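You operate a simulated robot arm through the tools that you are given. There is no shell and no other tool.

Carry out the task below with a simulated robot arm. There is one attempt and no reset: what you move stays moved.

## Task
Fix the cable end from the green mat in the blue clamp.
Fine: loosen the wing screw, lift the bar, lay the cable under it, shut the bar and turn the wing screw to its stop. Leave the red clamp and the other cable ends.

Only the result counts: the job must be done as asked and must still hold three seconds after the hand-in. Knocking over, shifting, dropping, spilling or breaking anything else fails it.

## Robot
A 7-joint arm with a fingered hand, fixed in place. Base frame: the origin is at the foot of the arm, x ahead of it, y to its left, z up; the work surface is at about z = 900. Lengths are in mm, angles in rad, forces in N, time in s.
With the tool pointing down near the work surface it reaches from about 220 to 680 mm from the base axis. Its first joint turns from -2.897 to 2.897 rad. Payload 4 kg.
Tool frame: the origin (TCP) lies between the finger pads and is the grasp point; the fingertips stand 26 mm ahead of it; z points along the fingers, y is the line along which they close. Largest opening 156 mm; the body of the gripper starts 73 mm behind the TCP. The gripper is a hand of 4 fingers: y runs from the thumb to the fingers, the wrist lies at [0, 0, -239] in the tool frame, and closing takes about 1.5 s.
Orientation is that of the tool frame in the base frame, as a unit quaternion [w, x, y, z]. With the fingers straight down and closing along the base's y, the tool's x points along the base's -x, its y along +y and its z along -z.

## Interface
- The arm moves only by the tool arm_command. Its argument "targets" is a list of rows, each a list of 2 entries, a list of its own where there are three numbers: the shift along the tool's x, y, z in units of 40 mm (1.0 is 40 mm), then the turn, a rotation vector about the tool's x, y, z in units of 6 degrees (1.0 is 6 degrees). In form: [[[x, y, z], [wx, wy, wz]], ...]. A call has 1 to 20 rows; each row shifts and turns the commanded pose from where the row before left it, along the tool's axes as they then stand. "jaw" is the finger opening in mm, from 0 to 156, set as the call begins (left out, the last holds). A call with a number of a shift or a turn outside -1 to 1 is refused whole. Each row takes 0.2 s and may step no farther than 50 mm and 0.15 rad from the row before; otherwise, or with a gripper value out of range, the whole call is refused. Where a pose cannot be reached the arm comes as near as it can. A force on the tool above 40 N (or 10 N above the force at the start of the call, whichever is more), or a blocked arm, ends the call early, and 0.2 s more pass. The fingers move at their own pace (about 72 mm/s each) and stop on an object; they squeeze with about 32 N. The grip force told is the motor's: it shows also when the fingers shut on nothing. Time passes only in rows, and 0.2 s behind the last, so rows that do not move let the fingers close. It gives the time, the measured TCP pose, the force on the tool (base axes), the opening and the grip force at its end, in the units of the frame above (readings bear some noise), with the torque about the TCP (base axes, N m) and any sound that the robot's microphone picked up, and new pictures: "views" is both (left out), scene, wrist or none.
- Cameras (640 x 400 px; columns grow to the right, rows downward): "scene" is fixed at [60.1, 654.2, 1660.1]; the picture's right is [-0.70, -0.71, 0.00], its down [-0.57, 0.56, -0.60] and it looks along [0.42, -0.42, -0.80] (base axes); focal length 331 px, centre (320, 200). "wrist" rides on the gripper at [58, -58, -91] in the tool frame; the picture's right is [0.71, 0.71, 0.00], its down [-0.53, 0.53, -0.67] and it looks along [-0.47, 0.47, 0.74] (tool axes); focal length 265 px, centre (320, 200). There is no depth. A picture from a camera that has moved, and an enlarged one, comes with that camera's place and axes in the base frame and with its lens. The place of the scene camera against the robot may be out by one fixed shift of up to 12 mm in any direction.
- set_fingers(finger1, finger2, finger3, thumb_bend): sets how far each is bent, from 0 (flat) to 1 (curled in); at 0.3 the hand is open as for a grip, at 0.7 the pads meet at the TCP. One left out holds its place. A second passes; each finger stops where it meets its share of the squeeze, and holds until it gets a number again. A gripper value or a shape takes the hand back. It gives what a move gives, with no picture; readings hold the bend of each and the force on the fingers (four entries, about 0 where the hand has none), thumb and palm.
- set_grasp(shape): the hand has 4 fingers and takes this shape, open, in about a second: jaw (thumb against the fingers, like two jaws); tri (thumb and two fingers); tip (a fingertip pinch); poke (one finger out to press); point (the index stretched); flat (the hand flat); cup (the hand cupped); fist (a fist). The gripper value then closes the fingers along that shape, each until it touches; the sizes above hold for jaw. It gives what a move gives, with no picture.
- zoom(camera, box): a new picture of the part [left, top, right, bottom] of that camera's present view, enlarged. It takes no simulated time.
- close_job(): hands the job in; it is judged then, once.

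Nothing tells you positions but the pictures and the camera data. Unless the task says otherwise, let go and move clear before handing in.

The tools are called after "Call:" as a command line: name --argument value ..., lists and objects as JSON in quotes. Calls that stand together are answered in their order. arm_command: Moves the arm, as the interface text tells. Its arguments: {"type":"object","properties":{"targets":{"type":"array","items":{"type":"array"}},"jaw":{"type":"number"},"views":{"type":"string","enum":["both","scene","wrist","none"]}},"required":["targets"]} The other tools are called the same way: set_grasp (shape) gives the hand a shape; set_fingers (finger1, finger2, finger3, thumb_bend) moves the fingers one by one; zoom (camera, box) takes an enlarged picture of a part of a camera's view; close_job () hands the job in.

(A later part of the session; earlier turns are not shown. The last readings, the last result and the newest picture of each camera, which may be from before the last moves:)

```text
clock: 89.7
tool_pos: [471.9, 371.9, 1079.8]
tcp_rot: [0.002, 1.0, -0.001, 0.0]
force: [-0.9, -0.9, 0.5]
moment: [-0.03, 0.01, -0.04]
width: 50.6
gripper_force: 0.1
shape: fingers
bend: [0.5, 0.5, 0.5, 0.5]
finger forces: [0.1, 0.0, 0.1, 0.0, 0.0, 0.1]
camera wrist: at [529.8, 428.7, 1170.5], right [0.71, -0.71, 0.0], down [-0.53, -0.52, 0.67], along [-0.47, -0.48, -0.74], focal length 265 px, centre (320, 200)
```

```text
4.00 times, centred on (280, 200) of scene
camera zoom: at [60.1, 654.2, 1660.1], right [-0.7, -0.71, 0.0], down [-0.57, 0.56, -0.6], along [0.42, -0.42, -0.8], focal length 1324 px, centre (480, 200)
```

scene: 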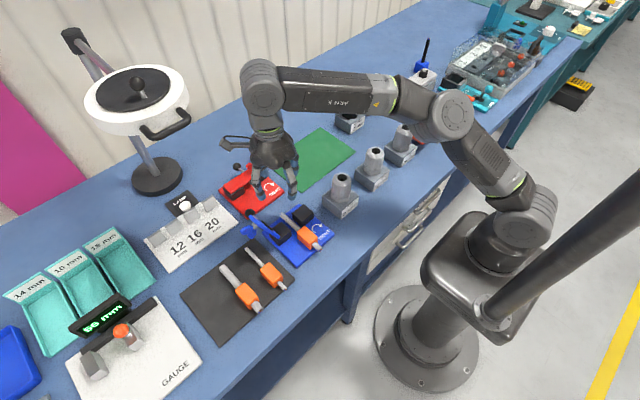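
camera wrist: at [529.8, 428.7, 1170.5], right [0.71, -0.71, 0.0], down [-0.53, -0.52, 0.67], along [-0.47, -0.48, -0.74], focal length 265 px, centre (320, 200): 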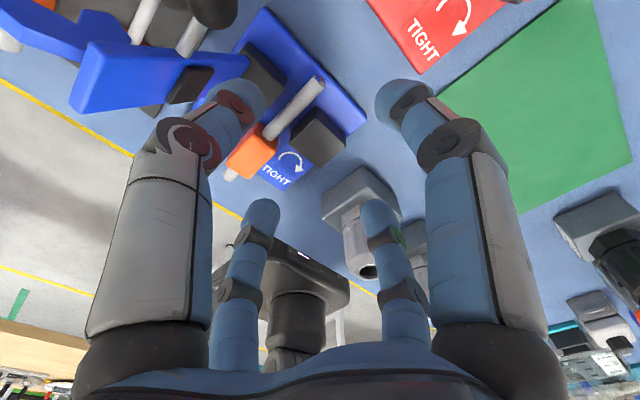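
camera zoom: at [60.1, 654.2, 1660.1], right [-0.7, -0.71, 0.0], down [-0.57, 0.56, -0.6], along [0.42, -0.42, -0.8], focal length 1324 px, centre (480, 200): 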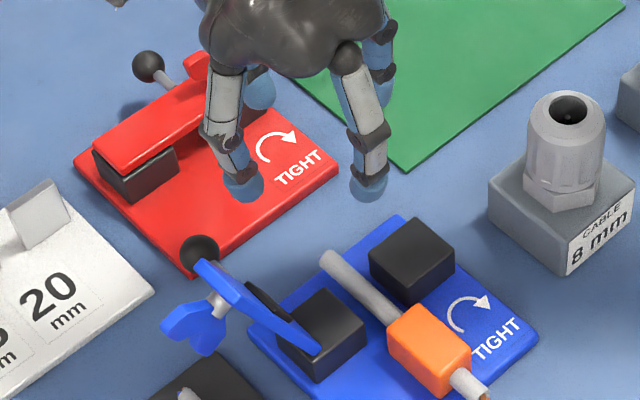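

Ball confirmed at ≈(482, 452.5, 1011). I'll move to y≈405 at z≈1070, open the thumb past the ball and stretch finger 3 clear.

Call:
arm_command --targets '[[[0, -0.41, 0.12], [0, 0, 0]], [[0, -0.41, 0.13], [0, 0, 0]], [[0, 0, 0], [0, 0, 0]]]' --views "none"

Call:
set_fingers --finger1 0.2 --finger2 0.6 --finger3 0.0 --thumb_bend 0.2

Call:
zoom --camera "wrist" --box '[0, 0, 640, 400]'

Call:
zoom --camera "scene" --box '[230, 150, 330, 250]'

```text
clock: 90.5
tool_pos: [474.2, 405.9, 1072.1]
tcp_rot: [0.002, 1.0, 0.0, 0.0]
force: [0.0, 0.0, -0.1]
moment: [0.0, 0.0, -0.02]
width: 51.1
gripper_force: 0.1
shape: fingers
bend: [0.5, 0.5, 0.5, 0.5]
finger forces: [0.0, 0.1, 0.1, 0.1, 0.0, 0.1]
```

```text
clock: 91.5
tool_pos: [473.7, 406.0, 1070.4]
tcp_rot: [0.002, 1.0, 0.0, 0.0]
force: [0.9, -0.1, -0.8]
moment: [-0.03, 0.01, 0.01]
width: 123.3
gripper_force: 0.1
shape: fingers
bend: [0.2, 0.6, 0.01, 0.2]
finger forces: [0.1, 0.0, 0.0, 0.0, 0.1, 0.0]
```

```text
1.00 times, centred on (320, 200) of wrist (not enlarged: the box is as wide or as high as the picture)
camera zoom: at [531.4, 462.1, 1161.5], right [0.71, -0.71, 0.0], down [-0.53, -0.52, 0.67], along [-0.47, -0.47, -0.74], focal length 265 px, centre (320, 200)
```

zoom: 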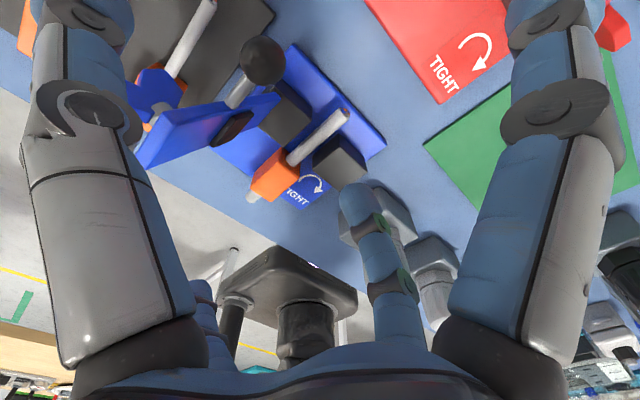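

```text
4.00 times, centred on (280, 200) of scene
camera zoom: at [60.1, 654.2, 1660.1], right [-0.7, -0.71, 0.0], down [-0.57, 0.56, -0.6], along [0.42, -0.42, -0.8], focal length 1324 px, centre (480, 200)
```

zoom: 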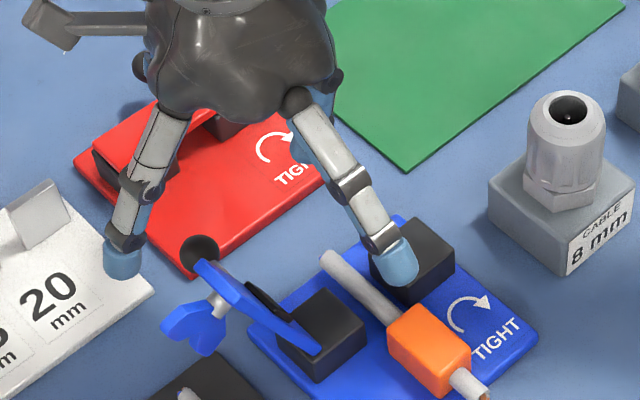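

The thumb is beyond the ball and finger 2 on the near side. Lowering to z≈1023.

Call:
arm_command --targets '[[[0, 0, 0.6], [0, 0, 0]], [[0, 0, 0.57], [0, 0, 0]], [[0, 0, 0], [0, 0, 0]]]' --views "none"

Call:
set_fingers --thumb_bend 0.4

Call:
zoom --camera "wrist" --box '[160, 0, 480, 240]'

Call:
zoom --camera "scene" --box '[230, 150, 330, 250]'

```text
clock: 92.3
tool_pos: [473.5, 406.5, 1024.5]
tcp_rot: [0.002, 1.0, -0.001, -0.001]
force: [-0.4, 0.6, -0.3]
moment: [-0.01, -0.02, -0.01]
width: 123.3
gripper_force: 0.0
shape: fingers
bend: [0.2, 0.6, 0.01, 0.2]
finger forces: [0.1, 0.0, 0.1, 0.0, 0.0, 0.0]
```

```text
clock: 93.3
tool_pos: [473.4, 407.1, 1024.6]
tcp_rot: [0.001, 1.0, 0.0, 0.0]
force: [-0.3, -0.7, 0.4]
moment: [0.03, 0.0, -0.01]
width: 104.4
gripper_force: 0.2
shape: fingers
bend: [0.2, 0.6, 0.01, 0.4]
finger forces: [0.0, 0.0, 0.0, 0.0, 0.4, 0.1]
```

```text
1.67 times, centred on (320, 120) of wrist
camera zoom: at [531.4, 463.0, 1114.7], right [0.71, -0.71, 0.0], down [-0.53, -0.52, 0.67], along [-0.47, -0.47, -0.74], focal length 442 px, centre (320, 333)
```

zoom: 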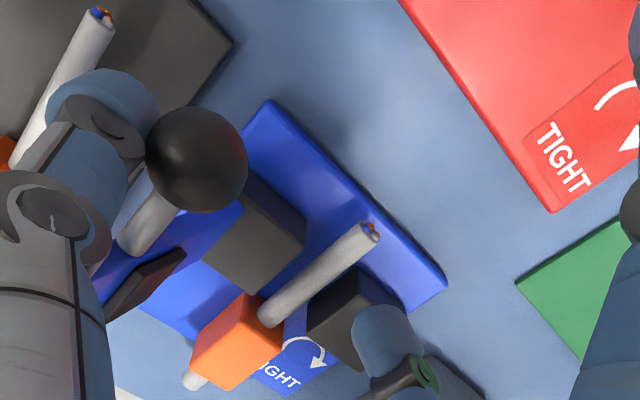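

```text
4.00 times, centred on (280, 200) of scene
camera zoom: at [60.1, 654.2, 1660.1], right [-0.7, -0.71, 0.0], down [-0.57, 0.56, -0.6], along [0.42, -0.42, -0.8], focal length 1324 px, centre (480, 200)
```

zoom: 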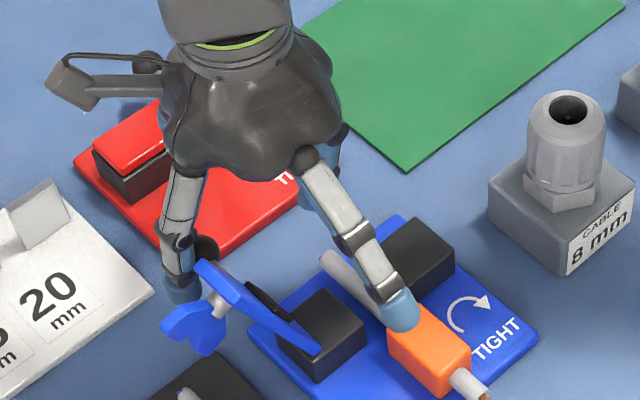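

The thumb touches the ball. Closing it further should tip the bar past vertical onto finger 2.

Call:
set_fingers --thumb_bend 0.48

Call:
zoom --camera "wrist" --box '[160, 0, 480, 240]'

Call:
set_fingers --thumb_bend 0.54

Call:
zoom --camera "wrist" --box '[160, 0, 480, 240]'

Call:
zoom --camera "scene" --box '[230, 150, 330, 250]'

```text
clock: 94.3
tool_pos: [473.1, 408.2, 1024.2]
tcp_rot: [0.002, 1.0, -0.001, 0.0]
force: [-1.3, 1.4, 1.2]
moment: [0.02, 0.02, 0.07]
width: 96.7
gripper_force: 0.6
shape: fingers
bend: [0.2, 0.6, 0.01, 0.48]
finger forces: [0.0, 0.0, 0.0, 0.0, 1.4, 0.0]
```

```text
1.67 times, centred on (320, 120) of wrist
camera zoom: at [531.3, 463.1, 1114.7], right [0.71, -0.71, 0.0], down [-0.53, -0.52, 0.67], along [-0.47, -0.47, -0.74], focal length 442 px, centre (320, 333)
```

zoom: 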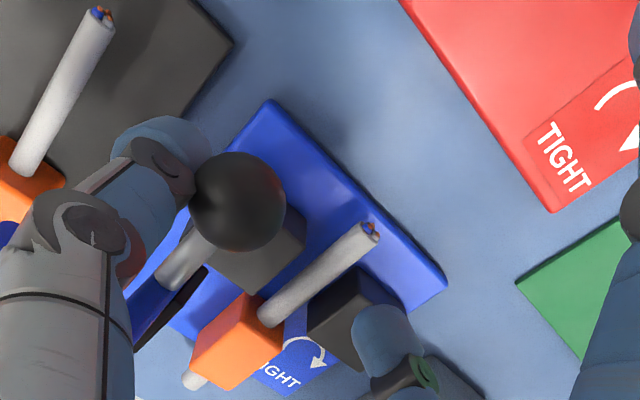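

```text
clock: 95.3
tool_pos: [473.4, 407.1, 1023.7]
tcp_rot: [0.002, 1.0, 0.001, 0.0]
force: [-0.4, 0.5, 0.0]
moment: [-0.01, 0.0, 0.03]
width: 90.9
gripper_force: 0.1
shape: fingers
bend: [0.2, 0.6, 0.01, 0.54]
finger forces: [0.0, 0.0, 0.1, 0.0, 0.0, 0.1]
```

```text
1.67 times, centred on (320, 120) of wrist
camera zoom: at [531.4, 463.0, 1114.7], right [0.71, -0.71, 0.0], down [-0.53, -0.52, 0.67], along [-0.47, -0.47, -0.74], focal length 442 px, centre (320, 333)
```

zoom: 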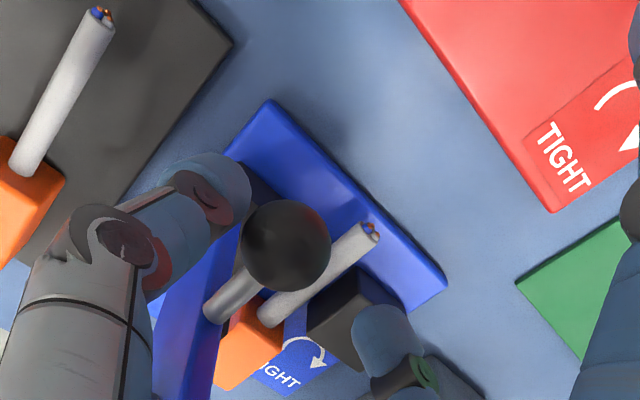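

```text
4.00 times, centred on (280, 200) of scene
camera zoom: at [60.1, 654.2, 1660.1], right [-0.7, -0.71, 0.0], down [-0.57, 0.56, -0.6], along [0.42, -0.42, -0.8], focal length 1324 px, centre (480, 200)
```

zoom: 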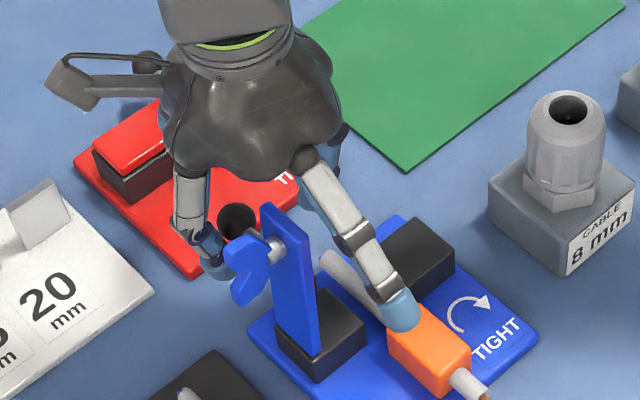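

The bar is about vertical and stands by itself. I'll keep pushing with the thumb.

Call:
set_fingers --thumb_bend 0.6

Call:
zoom --camera "wrist" --box '[160, 0, 480, 240]'

Call:
set_fingers --thumb_bend 0.65

Call:
zoom --camera "wrist" --box '[160, 0, 480, 240]'

Call:
zoom --camera "scene" --box '[230, 150, 330, 250]'

```text
clock: 96.3
tool_pos: [474.6, 405.8, 1024.8]
tcp_rot: [0.002, 1.0, 0.0, 0.0]
force: [-0.3, -1.0, -0.9]
moment: [0.02, -0.04, -0.01]
width: 87.2
gripper_force: 0.5
shape: fingers
bend: [0.2, 0.59, 0.01, 0.6]
finger forces: [0.0, 0.8, 0.1, 0.0, 0.0, 0.1]
```

```text
1.67 times, centred on (320, 120) of wrist
camera zoom: at [531.4, 463.0, 1114.7], right [0.71, -0.71, 0.0], down [-0.53, -0.52, 0.67], along [-0.47, -0.47, -0.74], focal length 442 px, centre (320, 333)
```

zoom: 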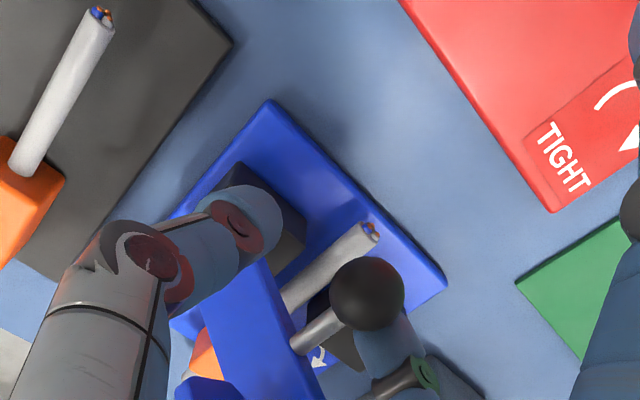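

```text
clock: 97.3
tool_pos: [474.7, 407.4, 1024.2]
tcp_rot: [0.002, 1.0, 0.0, 0.0]
force: [-0.2, -0.1, -0.2]
moment: [0.02, 0.03, 0.04]
width: 84.8
gripper_force: 0.6
shape: fingers
bend: [0.2, 0.59, 0.01, 0.65]
finger forces: [0.0, 0.4, 0.0, 0.0, 0.0, 0.0]
```

```text
1.67 times, centred on (320, 120) of wrist
camera zoom: at [531.4, 463.0, 1114.7], right [0.71, -0.71, 0.0], down [-0.53, -0.52, 0.67], along [-0.47, -0.47, -0.74], focal length 442 px, centre (320, 333)
```

zoom: 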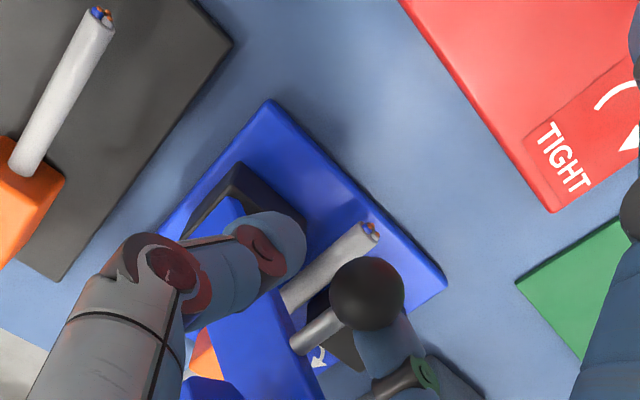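

```text
4.00 times, centred on (280, 200) of scene
camera zoom: at [60.1, 654.2, 1660.1], right [-0.7, -0.71, 0.0], down [-0.57, 0.56, -0.6], along [0.42, -0.42, -0.8], focal length 1324 px, centre (480, 200)
```

zoom: 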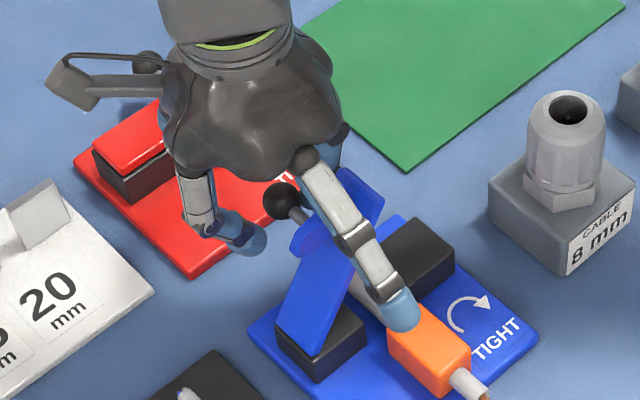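

The ball now rests on finger 2 at about 56°. I'll lower the hand along the arc to about 40°, letting the bar ride down on finger 2.

Call:
arm_command --targets '[[[0, 0.11, 0.08], [0, 0, 0]], [[0, 0.11, 0.09], [0, 0, 0]], [[0, 0.11, 0.09], [0, 0, 0]], [[0, 0.11, 0.09], [0, 0, 0]], [[0, 0.11, 0.09], [0, 0, 0]], [[0, 0.11, 0.09], [0, 0, 0]], [[0, 0, 0], [0, 0, 0]]]' --views "none"

Call:
zoom --camera "wrist" --box '[160, 0, 480, 240]'

Call:
zoom --camera "scene" --box '[230, 150, 330, 250]'

```text
clock: 98.9
tool_pos: [472.9, 379.2, 1003.5]
tcp_rot: [0.001, 1.0, 0.0, 0.0]
force: [0.3, 0.6, 0.4]
moment: [-0.01, -0.01, -0.02]
width: 84.5
gripper_force: 0.0
shape: fingers
bend: [0.2, 0.6, 0.01, 0.65]
finger forces: [0.0, 0.0, 0.1, 0.0, 0.1, 0.0]
```

```text
1.67 times, centred on (320, 120) of wrist
camera zoom: at [530.5, 435.7, 1094.8], right [0.71, -0.71, 0.0], down [-0.53, -0.52, 0.67], along [-0.47, -0.47, -0.74], focal length 442 px, centre (320, 333)
```

zoom: 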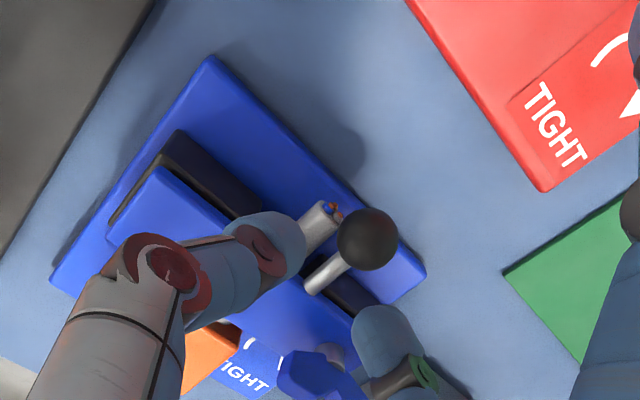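

```text
4.00 times, centred on (280, 200) of scene
camera zoom: at [60.1, 654.2, 1660.1], right [-0.7, -0.71, 0.0], down [-0.57, 0.56, -0.6], along [0.42, -0.42, -0.8], focal length 1324 px, centre (480, 200)
```

zoom: 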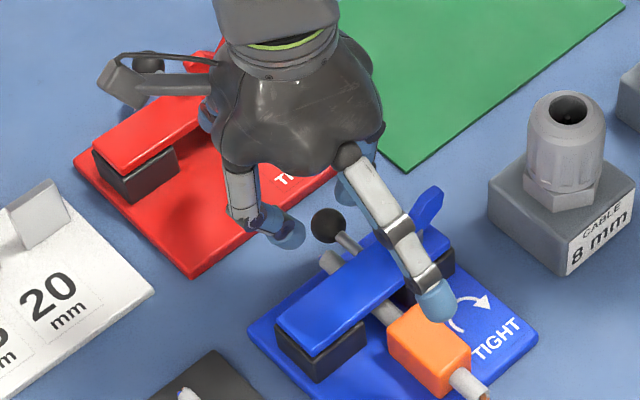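

The bar slipped off finger 2 and is now shut, with the cable still under it. I'll raise the hand and check everything.

Call:
set_fingers --finger2 0.45 --thumb_bend 0.45

Call:
arm_command --targets '[[[0, 0, -0.8], [0, 0, 0]], [[-0.3, 0.3, -0.8], [0, 0, 0]], [[-0.3, 0.3, -0.6], [0, 0, 0]], [[0, 0, 0], [0, 0, 0]]]' --views "both"

Call:
zoom --camera "wrist" --box '[180, 20, 460, 230]'

Call:
zoom --camera "scene" --box '[260, 180, 340, 260]'

```text
clock: 99.9
tool_pos: [472.5, 378.1, 1003.8]
tcp_rot: [0.002, 1.0, 0.0, 0.0]
force: [-0.1, 0.4, 0.0]
moment: [0.02, 0.02, 0.01]
width: 98.6
gripper_force: 0.0
shape: fingers
bend: [0.2, 0.45, 0.01, 0.45]
finger forces: [0.0, 0.0, 0.1, 0.0, 0.0, 0.1]
```

```text
clock: 100.9
tool_pos: [449.4, 356.3, 1090.3]
tcp_rot: [0.002, 1.0, 0.0, 0.0]
force: [-0.6, -0.6, -0.2]
moment: [0.01, 0.0, 0.0]
width: 98.8
gripper_force: 0.1
shape: fingers
bend: [0.2, 0.45, 0.01, 0.45]
finger forces: [0.0, 0.0, 0.1, 0.0, 0.1, 0.1]
camera wrist: at [506.1, 411.6, 1181.5], right [0.71, -0.71, 0.0], down [-0.53, -0.52, 0.67], along [-0.47, -0.47, -0.74], focal length 265 px, centre (320, 200)
```

scene: 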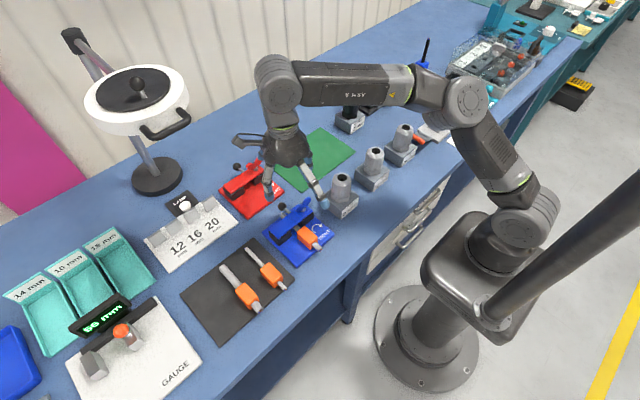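
wrist: 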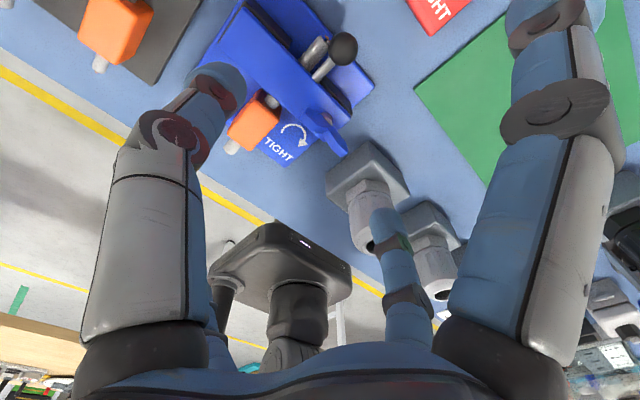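

```text
1.90 times, centred on (320, 125) of wrist
camera zoom: at [506.1, 411.6, 1181.5], right [0.71, -0.71, 0.0], down [-0.53, -0.52, 0.67], along [-0.47, -0.47, -0.74], focal length 506 px, centre (320, 343)
```

zoom: 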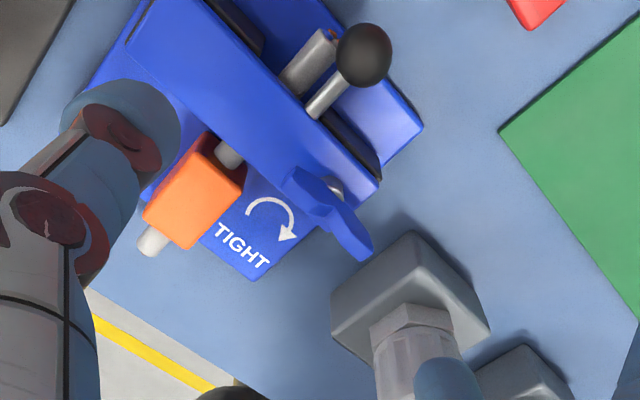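

```text
5.00 times, centred on (300, 220) of scene
camera zoom: at [60.1, 654.2, 1660.1], right [-0.7, -0.71, 0.0], down [-0.57, 0.56, -0.6], along [0.42, -0.42, -0.8], focal length 1655 px, centre (420, 100)
```

zoom: 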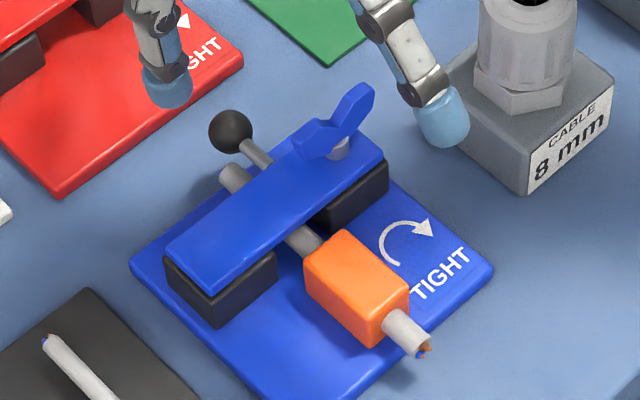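

The bar is shut flat with the cable under it, and the wing is again aligned with y (≈(433, 332)). Now I'll cage the wing at 45° again (hand at 225°) so I can turn it clockwise half a turn to its stop.

Call:
set_fingers --finger1 0.57 --finger2 0.57 --finger3 0.57 --thumb_bend 0.57

Call:
arm_command --targets '[[[-0.21, 0.31, 0], [0, 0, 0]], [[-0.21, 0.31, 0.3], [0, 0, 0]], [[0, 0, 0.9], [0, 0, -1]], [[0, 0, 0], [0, 0, -1]], [[0, 0, 0], [0, 0, -1]], [[0, 0, 0], [0, 0, -1]], [[0, 0, 0], [0, 0, -1]], [[0, 0, 0], [0, 0, -1]], [[0, 0, 0], [0, 0, -1]], [[0, 0, 0], [0, 0, -0.5]], [[0, 0, 0], [0, 0, 0]]]' --views "none"

Call:
zoom --camera "wrist" --box '[220, 40, 420, 240]'

Call:
zoom --camera "scene" --box '[260, 170, 340, 250]'

```text
clock: 101.9
tool_pos: [447.9, 355.5, 1090.5]
tcp_rot: [0.001, 1.0, 0.0, 0.0]
force: [0.1, -0.7, -0.6]
moment: [-0.03, 0.02, -0.02]
width: 34.3
gripper_force: 0.1
shape: fingers
bend: [0.56, 0.56, 0.56, 0.56]
finger forces: [0.1, 0.0, 0.0, 0.0, 0.0, 0.0]
```

```text
clock: 104.3
tool_pos: [431.5, 331.1, 1043.4]
tcp_rot: [0.001, 0.924, 0.383, 0.0]
force: [0.4, -0.1, -0.9]
moment: [0.01, 0.03, -0.02]
width: 34.2
gripper_force: 0.0
shape: fingers
bend: [0.56, 0.56, 0.56, 0.56]
finger forces: [0.0, 0.0, 0.0, 0.1, 0.1, 0.0]
```

```text
2.00 times, centred on (320, 140) of wrist
camera zoom: at [430.8, 412.3, 1134.3], right [1.0, 0.0, 0.0], down [0.0, -0.74, 0.67], along [0.0, -0.67, -0.74], focal length 531 px, centre (320, 320)
```

zoom: 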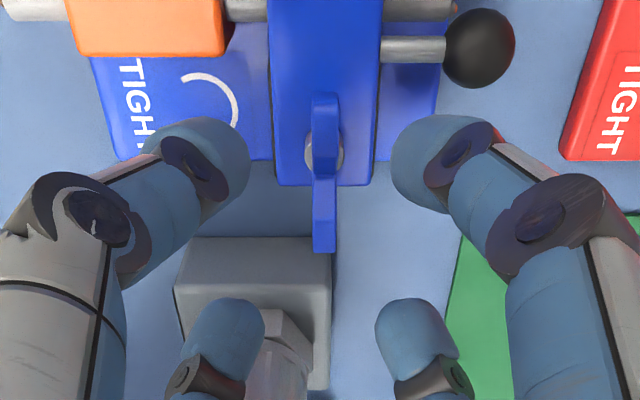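

```text
5.00 times, centred on (300, 210) of scene
camera zoom: at [60.1, 654.2, 1660.1], right [-0.7, -0.71, 0.0], down [-0.57, 0.56, -0.6], along [0.42, -0.42, -0.8], focal length 1655 px, centre (420, 150)
```

zoom: 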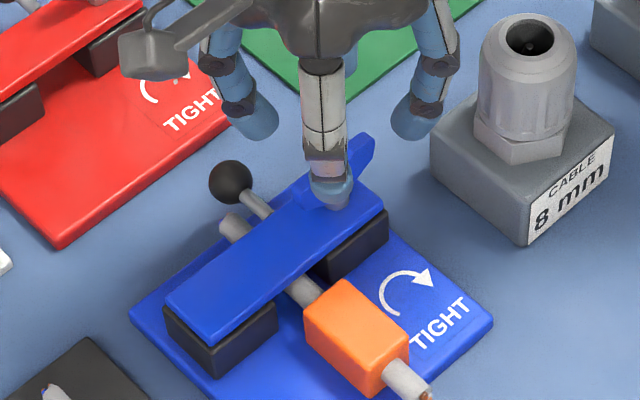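

The blade is well centred in the cage. I'll trim 1.5 mm, narrow the cage, lower to z≈990 and close.

Call:
set_fingers --finger1 0.595 --finger2 0.595 --finger3 0.595 --thumb_bend 0.595

Call:
arm_command --targets '[[[0.04, 0.007, 0.5], [0, 0, 0]], [[0, 0, 0.5], [0, 0, 0]], [[0, 0, 0.34], [0, 0, 0]], [[0, 0, 0], [0, 0, 0]]]' --views "none"

Call:
zoom --camera "wrist" --box '[220, 60, 420, 260]'

Call:
set_fingers --finger1 0.72 --finger2 0.72 --finger3 0.72 --thumb_bend 0.72

Call:
zoom --camera "wrist" --box '[220, 60, 420, 260]'

```text
clock: 105.3
tool_pos: [431.8, 331.5, 1042.2]
tcp_rot: [0.002, 0.924, 0.383, -0.001]
force: [0.0, 0.3, -1.1]
moment: [0.0, -0.03, 0.0]
width: 25.9
gripper_force: 0.2
shape: fingers
bend: [0.59, 0.59, 0.59, 0.59]
finger forces: [0.1, 0.1, 0.0, 0.0, 0.0, 0.1]
```

```text
clock: 106.3
tool_pos: [431.9, 332.2, 989.8]
tcp_rot: [0.001, 0.924, 0.383, -0.001]
force: [-0.1, 0.3, 0.6]
moment: [0.03, -0.02, -0.01]
width: 25.9
gripper_force: 0.0
shape: fingers
bend: [0.59, 0.59, 0.59, 0.59]
finger forces: [0.0, 0.0, 0.1, 0.1, 0.0, 0.0]
```

```text
2.00 times, centred on (320, 160) of wrist
camera zoom: at [432.8, 412.0, 1081.4], right [1.0, 0.0, 0.0], down [0.0, -0.74, 0.67], along [0.0, -0.67, -0.74], focal length 531 px, centre (320, 280)
```

zoom: 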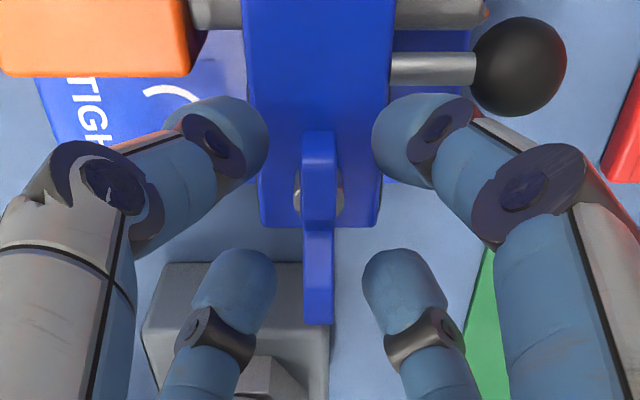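

```text
clock: 107.3
tool_pos: [432.6, 331.8, 990.6]
tcp_rot: [0.002, 0.924, 0.382, -0.001]
force: [-2.9, 1.6, -1.4]
moment: [0.02, 0.07, 0.0]
width: 4.8
gripper_force: 7.9
shape: fingers
bend: [0.67, 0.67, 0.67, 0.68]
finger forces: [3.9, 3.6, 4.2, 0.0, 6.2, 0.1]
```

```text
2.00 times, centred on (320, 160) of wrist
camera zoom: at [432.4, 412.2, 1081.7], right [1.0, 0.0, 0.0], down [0.0, -0.74, 0.67], along [0.0, -0.67, -0.74], focal length 531 px, centre (320, 280)
```

zoom: 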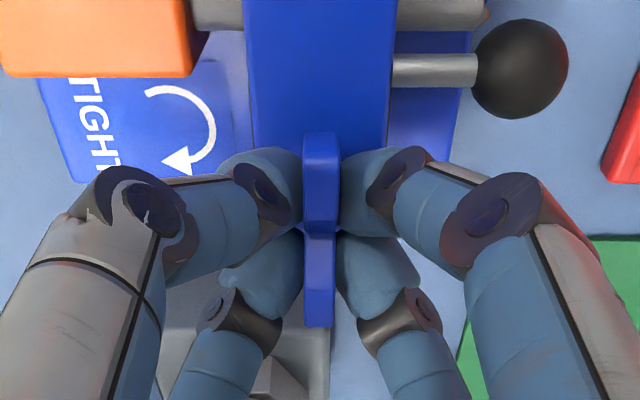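

The wing is gripped. Turning clockwise in stages now.

Call:
arm_command --targets '[[[0, 0, 0], [0, 0, 1]], [[0, 0, 0], [0, 0, 1]], [[0, 0, 0], [0, 0, 1]], [[0, 0, 0], [0, 0, 1]], [[0, 0, 0], [0, 0, 1]], [[0, 0, 0], [0, 0, 1]]]' --views "none"

Call:
zoom --camera "wrist" --box '[220, 60, 420, 260]'

Call:
arm_command --targets '[[[0, 0, 0], [0, 0, 1]], [[0, 0, 0], [0, 0, 1]], [[0, 0, 0], [0, 0, 1]], [[0, 0, 0], [0, 0, 1]], [[0, 0, 0], [0, 0, 1]], [[0, 0, 0], [0, 0, 1]]]' --views "none"

Call:
zoom --camera "wrist" --box '[220, 60, 420, 260]'

```text
clock: 108.7
tool_pos: [432.6, 331.6, 989.9]
tcp_rot: [0.002, 0.997, 0.078, -0.001]
force: [-4.7, 3.3, -1.6]
moment: [0.06, 0.09, 0.07]
width: 4.6
gripper_force: 9.5
shape: fingers
bend: [0.67, 0.67, 0.67, 0.67]
finger forces: [3.7, 3.4, 4.3, 0.0, 7.8, 0.0]
```

```text
2.00 times, centred on (320, 160) of wrist
camera zoom: at [479.8, 396.5, 1080.5], right [0.81, -0.59, 0.0], down [-0.44, -0.6, 0.67], along [-0.39, -0.54, -0.74], focal length 531 px, centre (320, 280)
```

zoom: 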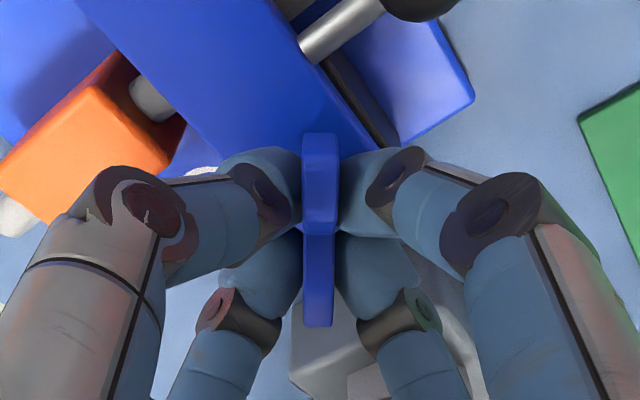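

```text
clock: 110.1
tool_pos: [432.7, 332.5, 989.3]
tcp_rot: [0.001, 0.972, -0.234, 0.001]
force: [-6.3, 7.2, 0.2]
moment: [0.17, 0.11, 0.02]
width: 4.6
gripper_force: 10.7
shape: fingers
bend: [0.67, 0.67, 0.66, 0.68]
finger forces: [3.6, 3.2, 5.4, 0.0, 9.1, 0.0]
```

```text
2.00 times, centred on (320, 160) of wrist
camera zoom: at [509.9, 355.7, 1080.6], right [0.31, -0.95, 0.0], down [-0.71, -0.23, 0.67], along [-0.64, -0.21, -0.74], focal length 531 px, centre (320, 280)
```

zoom: 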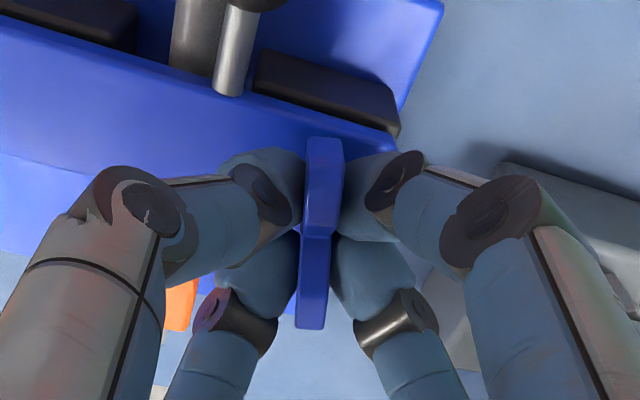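

The wing follows closely (about 72° so far). Continuing clockwise.

Call:
arm_command --targets '[[[0, 0, 0], [0, 0, 1]], [[0, 0, 0], [0, 0, 1]], [[0, 0, 0], [0, 0, 1]], [[0, 0, 0], [0, 0, 1]], [[0, 0, 0], [0, 0, 1]], [[0, 0, 0], [0, 0, 1]]]' --views "none"

Call:
zoom --camera "wrist" --box '[220, 60, 420, 260]'

Call:
arm_command --targets '[[[0, 0, 0], [0, 0, 1]], [[0, 0, 0], [0, 0, 1]], [[0, 0, 0], [0, 0, 1]], [[0, 0, 0], [0, 0, 1]], [[0, 0, 0], [0, 0, 1]], [[0, 0, 0], [0, 0, 1]]]' --views "none"

Call:
zoom --camera "wrist" --box '[220, 60, 420, 260]'

```text
clock: 111.5
tool_pos: [432.3, 332.9, 990.4]
tcp_rot: [0.002, 0.853, -0.523, 0.001]
force: [-3.0, 8.8, -3.9]
moment: [0.23, 0.11, 0.02]
width: 4.3
gripper_force: 10.4
shape: fingers
bend: [0.68, 0.67, 0.66, 0.68]
finger forces: [4.0, 3.4, 5.2, 0.0, 8.6, 0.0]
```

```text
2.00 times, centred on (320, 160) of wrist
camera zoom: at [510.0, 305.3, 1081.0], right [-0.31, -0.95, 0.0], down [-0.71, 0.23, 0.67], along [-0.64, 0.21, -0.74], focal length 531 px, centre (320, 280)
```

zoom: 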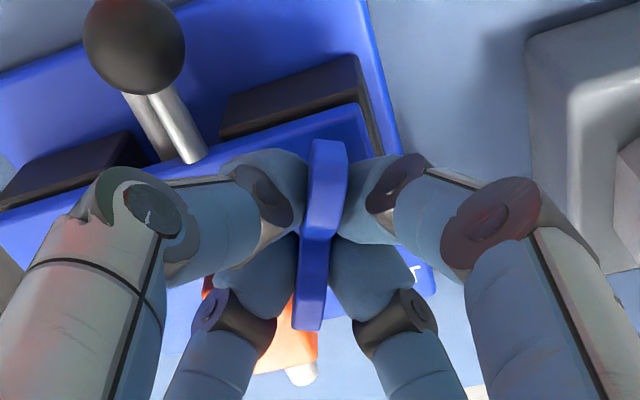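

```text
clock: 112.9
tool_pos: [433.3, 332.4, 989.8]
tcp_rot: [-0.002, -0.648, 0.761, 0.0]
force: [2.7, 11.4, -0.6]
moment: [0.25, -0.08, 0.02]
width: 4.4
gripper_force: 11.5
shape: fingers
bend: [0.68, 0.67, 0.66, 0.68]
finger forces: [4.8, 3.9, 5.5, 0.0, 9.2, 0.0]
```

```text
2.00 times, centred on (320, 160) of wrist
camera zoom: at [480.1, 263.9, 1080.6], right [-0.81, -0.59, 0.0], down [-0.44, 0.6, 0.67], along [-0.39, 0.54, -0.75], focal length 531 px, centre (320, 280)
```

zoom: 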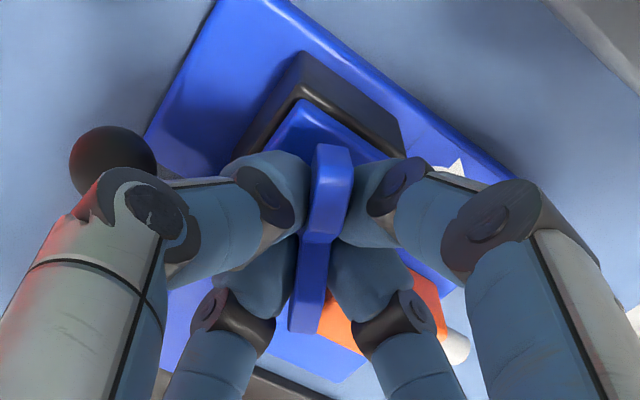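

About 28° of wing turn remains to its original tight position. I'll go on in smaller steps, watching for the stop.

Call:
arm_command --targets '[[[0, 0, 0], [0, 0, 1]], [[0, 0, 0], [0, 0, 1]], [[0, 0, 0], [0, 0, 1]], [[0, 0, 0], [0, 0, 1]]]' --views "none"

Call:
zoom --camera "wrist" --box '[220, 60, 420, 260]'

Call:
arm_command --targets '[[[0, 0, 0], [0, 0, 1]], [[0, 0, 0], [0, 0, 1]], [[0, 0, 0], [0, 0, 1]]]' --views "none"

Call:
zoom --camera "wrist" --box '[220, 60, 420, 260]'

```text
clock: 113.9
tool_pos: [432.4, 331.1, 991.7]
tcp_rot: [-0.001, -0.477, 0.879, -0.001]
force: [4.2, 9.2, -2.4]
moment: [0.2, -0.11, 0.0]
width: 4.5
gripper_force: 11.7
shape: fingers
bend: [0.68, 0.67, 0.66, 0.68]
finger forces: [5.8, 4.8, 4.6, 0.0, 7.9, 0.1]
```

```text
2.00 times, centred on (320, 160) of wrist
camera zoom: at [448.8, 249.7, 1081.1], right [-0.98, -0.21, 0.0], down [-0.15, 0.73, 0.67], along [-0.14, 0.65, -0.75], focal length 531 px, centre (320, 280)
```

zoom: 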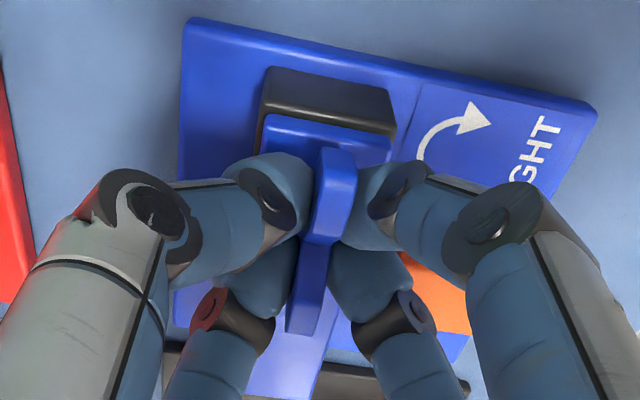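

```text
clock: 114.7
tool_pos: [432.7, 332.0, 990.1]
tcp_rot: [0.001, -0.333, 0.943, -0.001]
force: [12.6, 12.4, -2.1]
moment: [0.26, -0.26, 0.25]
width: 3.9
gripper_force: 18.6
shape: fingers
bend: [0.67, 0.66, 0.68, 0.68]
finger forces: [5.5, 7.5, 2.5, 0.0, 21.4, 0.0]
```

```text
2.00 times, centred on (320, 160) of wrist
camera zoom: at [424.3, 248.5, 1080.9], right [-0.99, 0.11, 0.0], down [0.08, 0.74, 0.67], along [0.07, 0.66, -0.75], focal length 531 px, centre (320, 280)
```

zoom: 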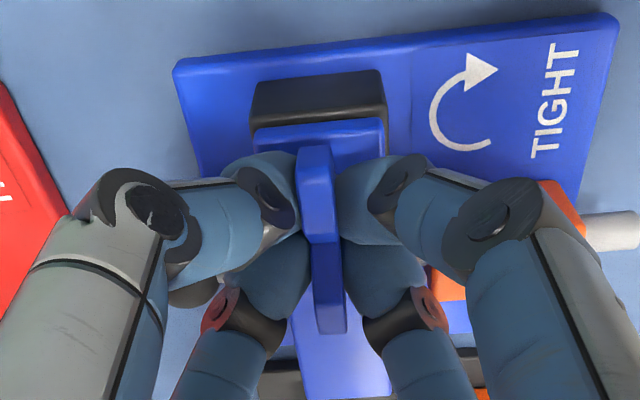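

Torque jumped to +0.25 N·m and the wing is back at its original tight orientation, so the stop seems reached. I'll press on one more step to be certain it doesn't turn further.

Call:
arm_command --targets '[[[0, 0, 0], [0, 0, 0.6]], [[0, 0, 0], [0, 0, 0.6]], [[0, 0, 0], [0, 0, 0]]]' --views "none"

Call:
zoom --camera "wrist" --box '[220, 60, 420, 260]'

Call:
zoom --camera "scene" --box '[260, 170, 340, 250]'

```text
clock: 115.5
tool_pos: [435.0, 332.1, 990.3]
tcp_rot: [0.001, -0.273, 0.962, 0.0]
force: [19.4, 12.8, -0.2]
moment: [0.3, -0.39, 0.38]
width: 4.2
gripper_force: 22.9
shape: fingers
bend: [0.67, 0.66, 0.68, 0.68]
finger forces: [6.1, 8.6, 2.1, 0.0, 29.1, 0.0]
```

```text
2.00 times, centred on (320, 160) of wrist
camera zoom: at [415.1, 250.2, 1080.7], right [-0.97, 0.23, 0.0], down [0.17, 0.72, 0.67], along [0.16, 0.65, -0.74], focal length 531 px, centre (320, 280)
```

zoom: 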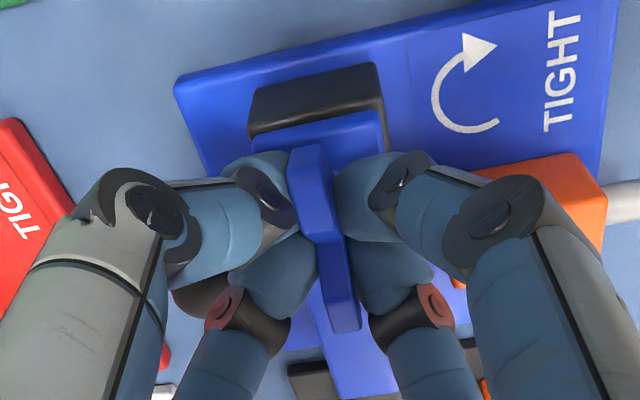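

```text
5.00 times, centred on (300, 210) of scene
camera zoom: at [60.1, 654.2, 1660.1], right [-0.7, -0.71, 0.0], down [-0.57, 0.56, -0.6], along [0.42, -0.42, -0.8], focal length 1655 px, centre (420, 150)
```

zoom: 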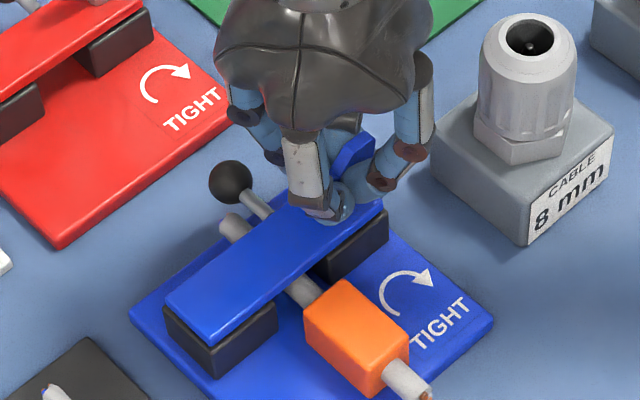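

Torque rose to 0.38 N·m while the wing stayed put, so it's firmly at its stop. Now I'll open the digits and rise clear.

Call:
set_fingers --finger1 0.57 --finger2 0.57 --finger3 0.57 --thumb_bend 0.57

Call:
zoom --camera "wrist" --box '[220, 60, 420, 260]'

Call:
arm_command --targets '[[[0, 0, -0.4], [0, 0, 0]], [[0, 0, -0.8], [0, 0, 0]], [[0, 0, -0.9], [0, 0, 0]], [[0, 0, -0.9], [0, 0, 0]], [[0, 0, 0], [0, 0, 0]]]' --views "both"

Call:
zoom --camera "wrist" --box '[200, 0, 440, 200]'

Call:
zoom --camera "scene" --box '[260, 170, 340, 250]'

```text
clock: 116.5
tool_pos: [432.6, 330.4, 989.8]
tcp_rot: [0.0, -0.275, 0.962, -0.001]
force: [-0.2, 0.8, -0.6]
moment: [-0.03, -0.02, 0.0]
width: 33.6
gripper_force: 0.1
shape: fingers
bend: [0.56, 0.56, 0.56, 0.56]
finger forces: [0.1, 0.0, 0.1, 0.0, 0.0, 0.1]
```

```text
2.00 times, centred on (320, 160) of wrist
camera zoom: at [413.9, 249.6, 1080.9], right [-0.97, 0.23, 0.0], down [0.17, 0.73, 0.67], along [0.15, 0.65, -0.75], focal length 531 px, centre (320, 280)
```

zoom: 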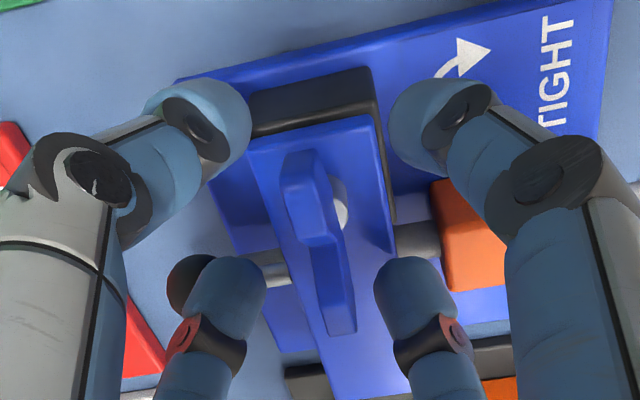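

```text
clock: 117.7
tool_pos: [431.8, 328.7, 1108.8]
tcp_rot: [-0.001, -0.274, 0.962, -0.002]
force: [0.7, 0.3, -0.3]
moment: [-0.01, 0.02, 0.01]
width: 33.7
gripper_force: 0.1
shape: fingers
bend: [0.56, 0.56, 0.56, 0.56]
finger forces: [0.0, 0.0, 0.1, 0.1, 0.0, 0.0]
camera wrist: at [412.4, 247.8, 1200.4], right [-0.97, 0.23, 0.0], down [0.17, 0.73, 0.67], along [0.15, 0.65, -0.75], focal length 265 px, centre (320, 200)
```

scene: 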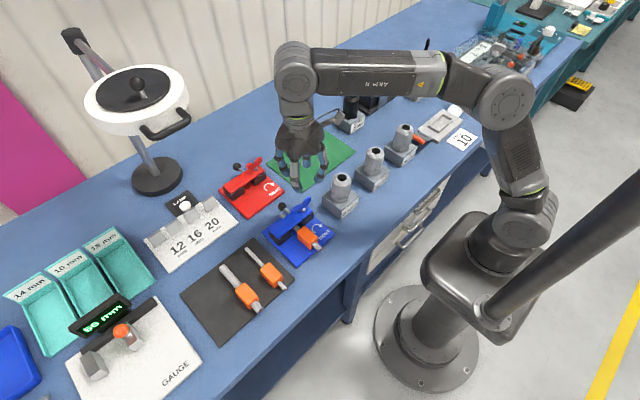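
wrist: 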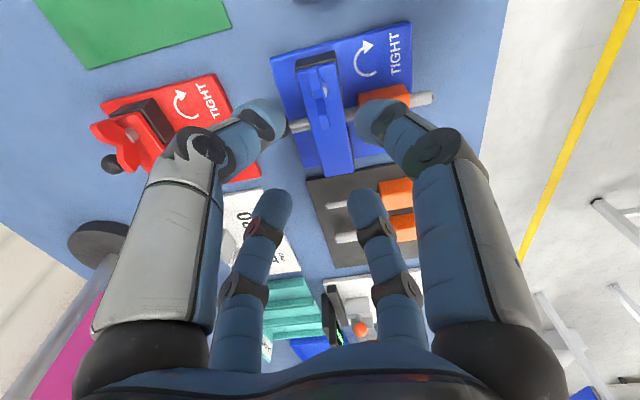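

```text
2.00 times, centred on (320, 100) of wrist
camera zoom: at [412.4, 247.8, 1200.4], right [-0.97, 0.23, 0.0], down [0.17, 0.73, 0.67], along [0.15, 0.65, -0.75], focal length 531 px, centre (320, 400)
```

zoom: 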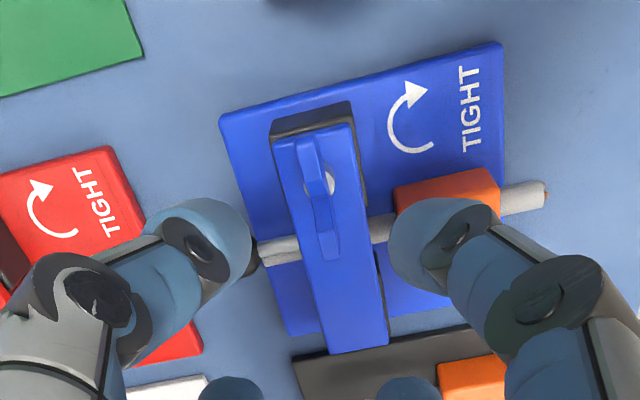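

```text
5.00 times, centred on (300, 210) of scene
camera zoom: at [60.1, 654.2, 1660.1], right [-0.7, -0.71, 0.0], down [-0.57, 0.56, -0.6], along [0.42, -0.42, -0.8], focal length 1655 px, centre (420, 150)
```

zoom: 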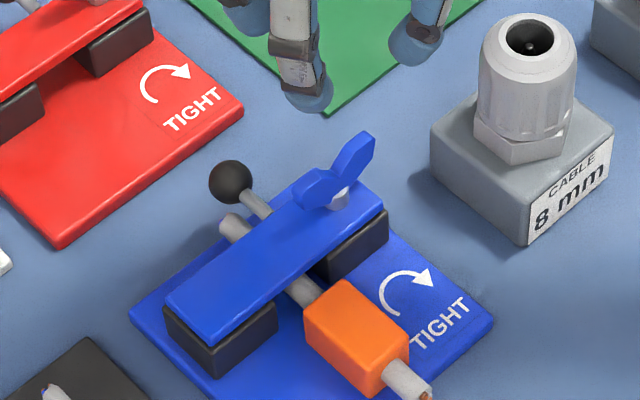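

The wing, bar and cable look right. I'll compare the same scene view with the very first picture, and check the surroundings for any shift.

Call:
zoom --camera "scene" --box '[250, 180, 350, 270]'

Call:
zoom --camera "scene" --box '[200, 140, 300, 220]'

Call:
zoom --camera "scene" --box '[285, 195, 325, 225]'

```text
4.44 times, centred on (300, 225) of scene
camera zoom: at [60.1, 654.2, 1660.1], right [-0.7, -0.71, 0.0], down [-0.57, 0.56, -0.6], along [0.42, -0.42, -0.8], focal length 1471 px, centre (409, 89)
```

zoom: 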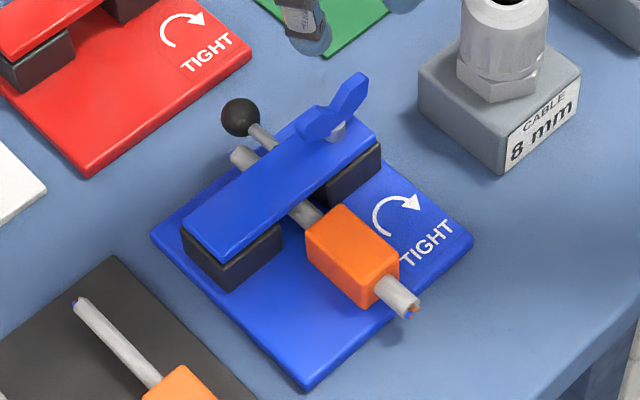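

```text
5.00 times, centred on (250, 180) of scene
camera zoom: at [60.1, 654.2, 1660.1], right [-0.7, -0.71, 0.0], down [-0.57, 0.56, -0.6], along [0.42, -0.42, -0.8], focal length 1655 px, centre (670, 300)
```

zoom: 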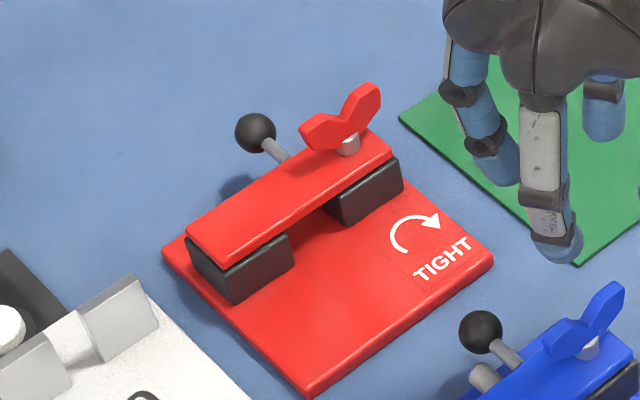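

```text
13.33 times, centred on (305, 210) of scene
camera zoom: at [60.1, 654.2, 1660.1], right [-0.7, -0.71, 0.0], down [-0.57, 0.56, -0.6], along [0.42, -0.42, -0.8], focal length 4412 px, centre (520, 67)
```

zoom: 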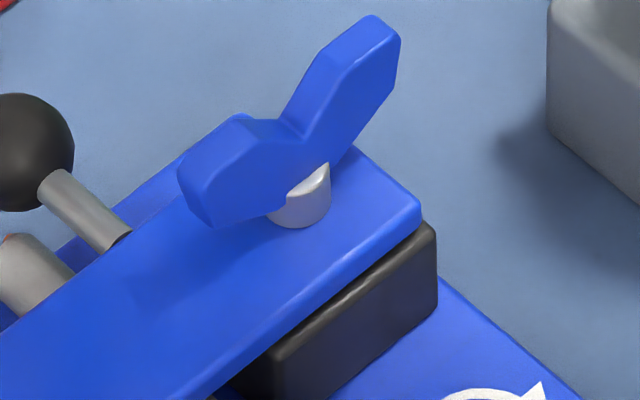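

Everything matches: bar shut over the cable, wing back in its tight position, red clamp, gland and other cables unmoved. I'll back the hand away and up before handing in.

Call:
arm_command --targets '[[[0.3, 0, -0.6], [0, 0, 0]], [[0.6, 0, -0.6], [0, 0, 0]], [[0.6, 0, -0.6], [0, 0, 0]], [[0, 0, 0], [0, 0, 0]]]' --views "both"

Call:
zoom --camera "scene" --box '[250, 180, 350, 270]'

```text
clock: 118.7
tool_pos: [382.0, 299.7, 1185.7]
tcp_rot: [-0.001, -0.274, 0.962, -0.002]
force: [-0.7, 0.2, -0.8]
moment: [-0.01, -0.02, -0.02]
width: 33.9
gripper_force: 0.1
shape: fingers
bend: [0.56, 0.56, 0.56, 0.56]
finger forces: [0.0, 0.1, 0.0, 0.0, 0.0, 0.1]
camera wrist: at [361.6, 218.6, 1276.6], right [-0.97, 0.23, 0.0], down [0.17, 0.73, 0.67], along [0.15, 0.65, -0.75], focal length 265 px, centre (320, 200)
```

scene: 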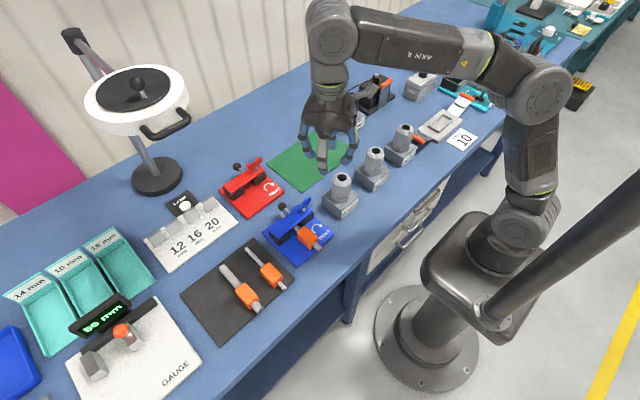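
wrist: 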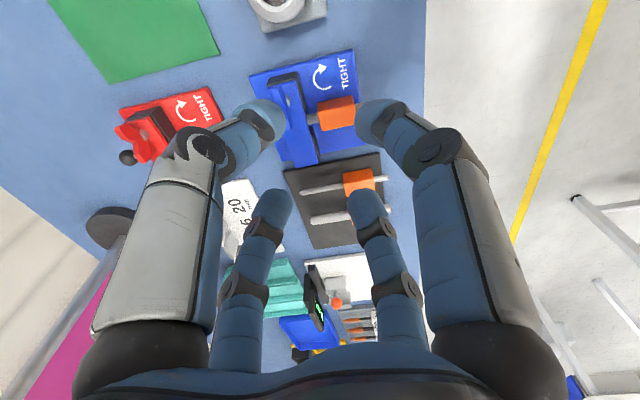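

```text
4.44 times, centred on (300, 225) of scene
camera zoom: at [60.1, 654.2, 1660.1], right [-0.7, -0.71, 0.0], down [-0.57, 0.56, -0.6], along [0.42, -0.42, -0.8], focal length 1471 px, centre (409, 89)
```

zoom: 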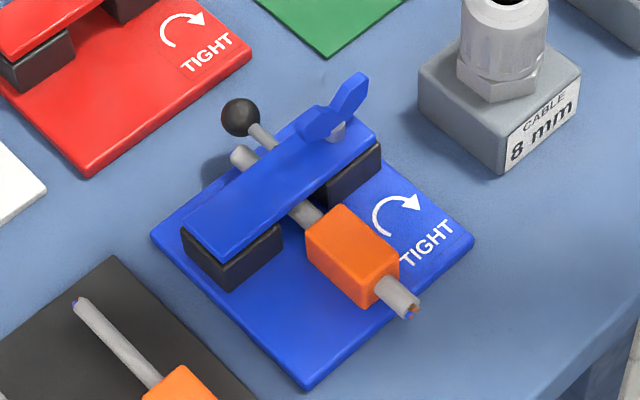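

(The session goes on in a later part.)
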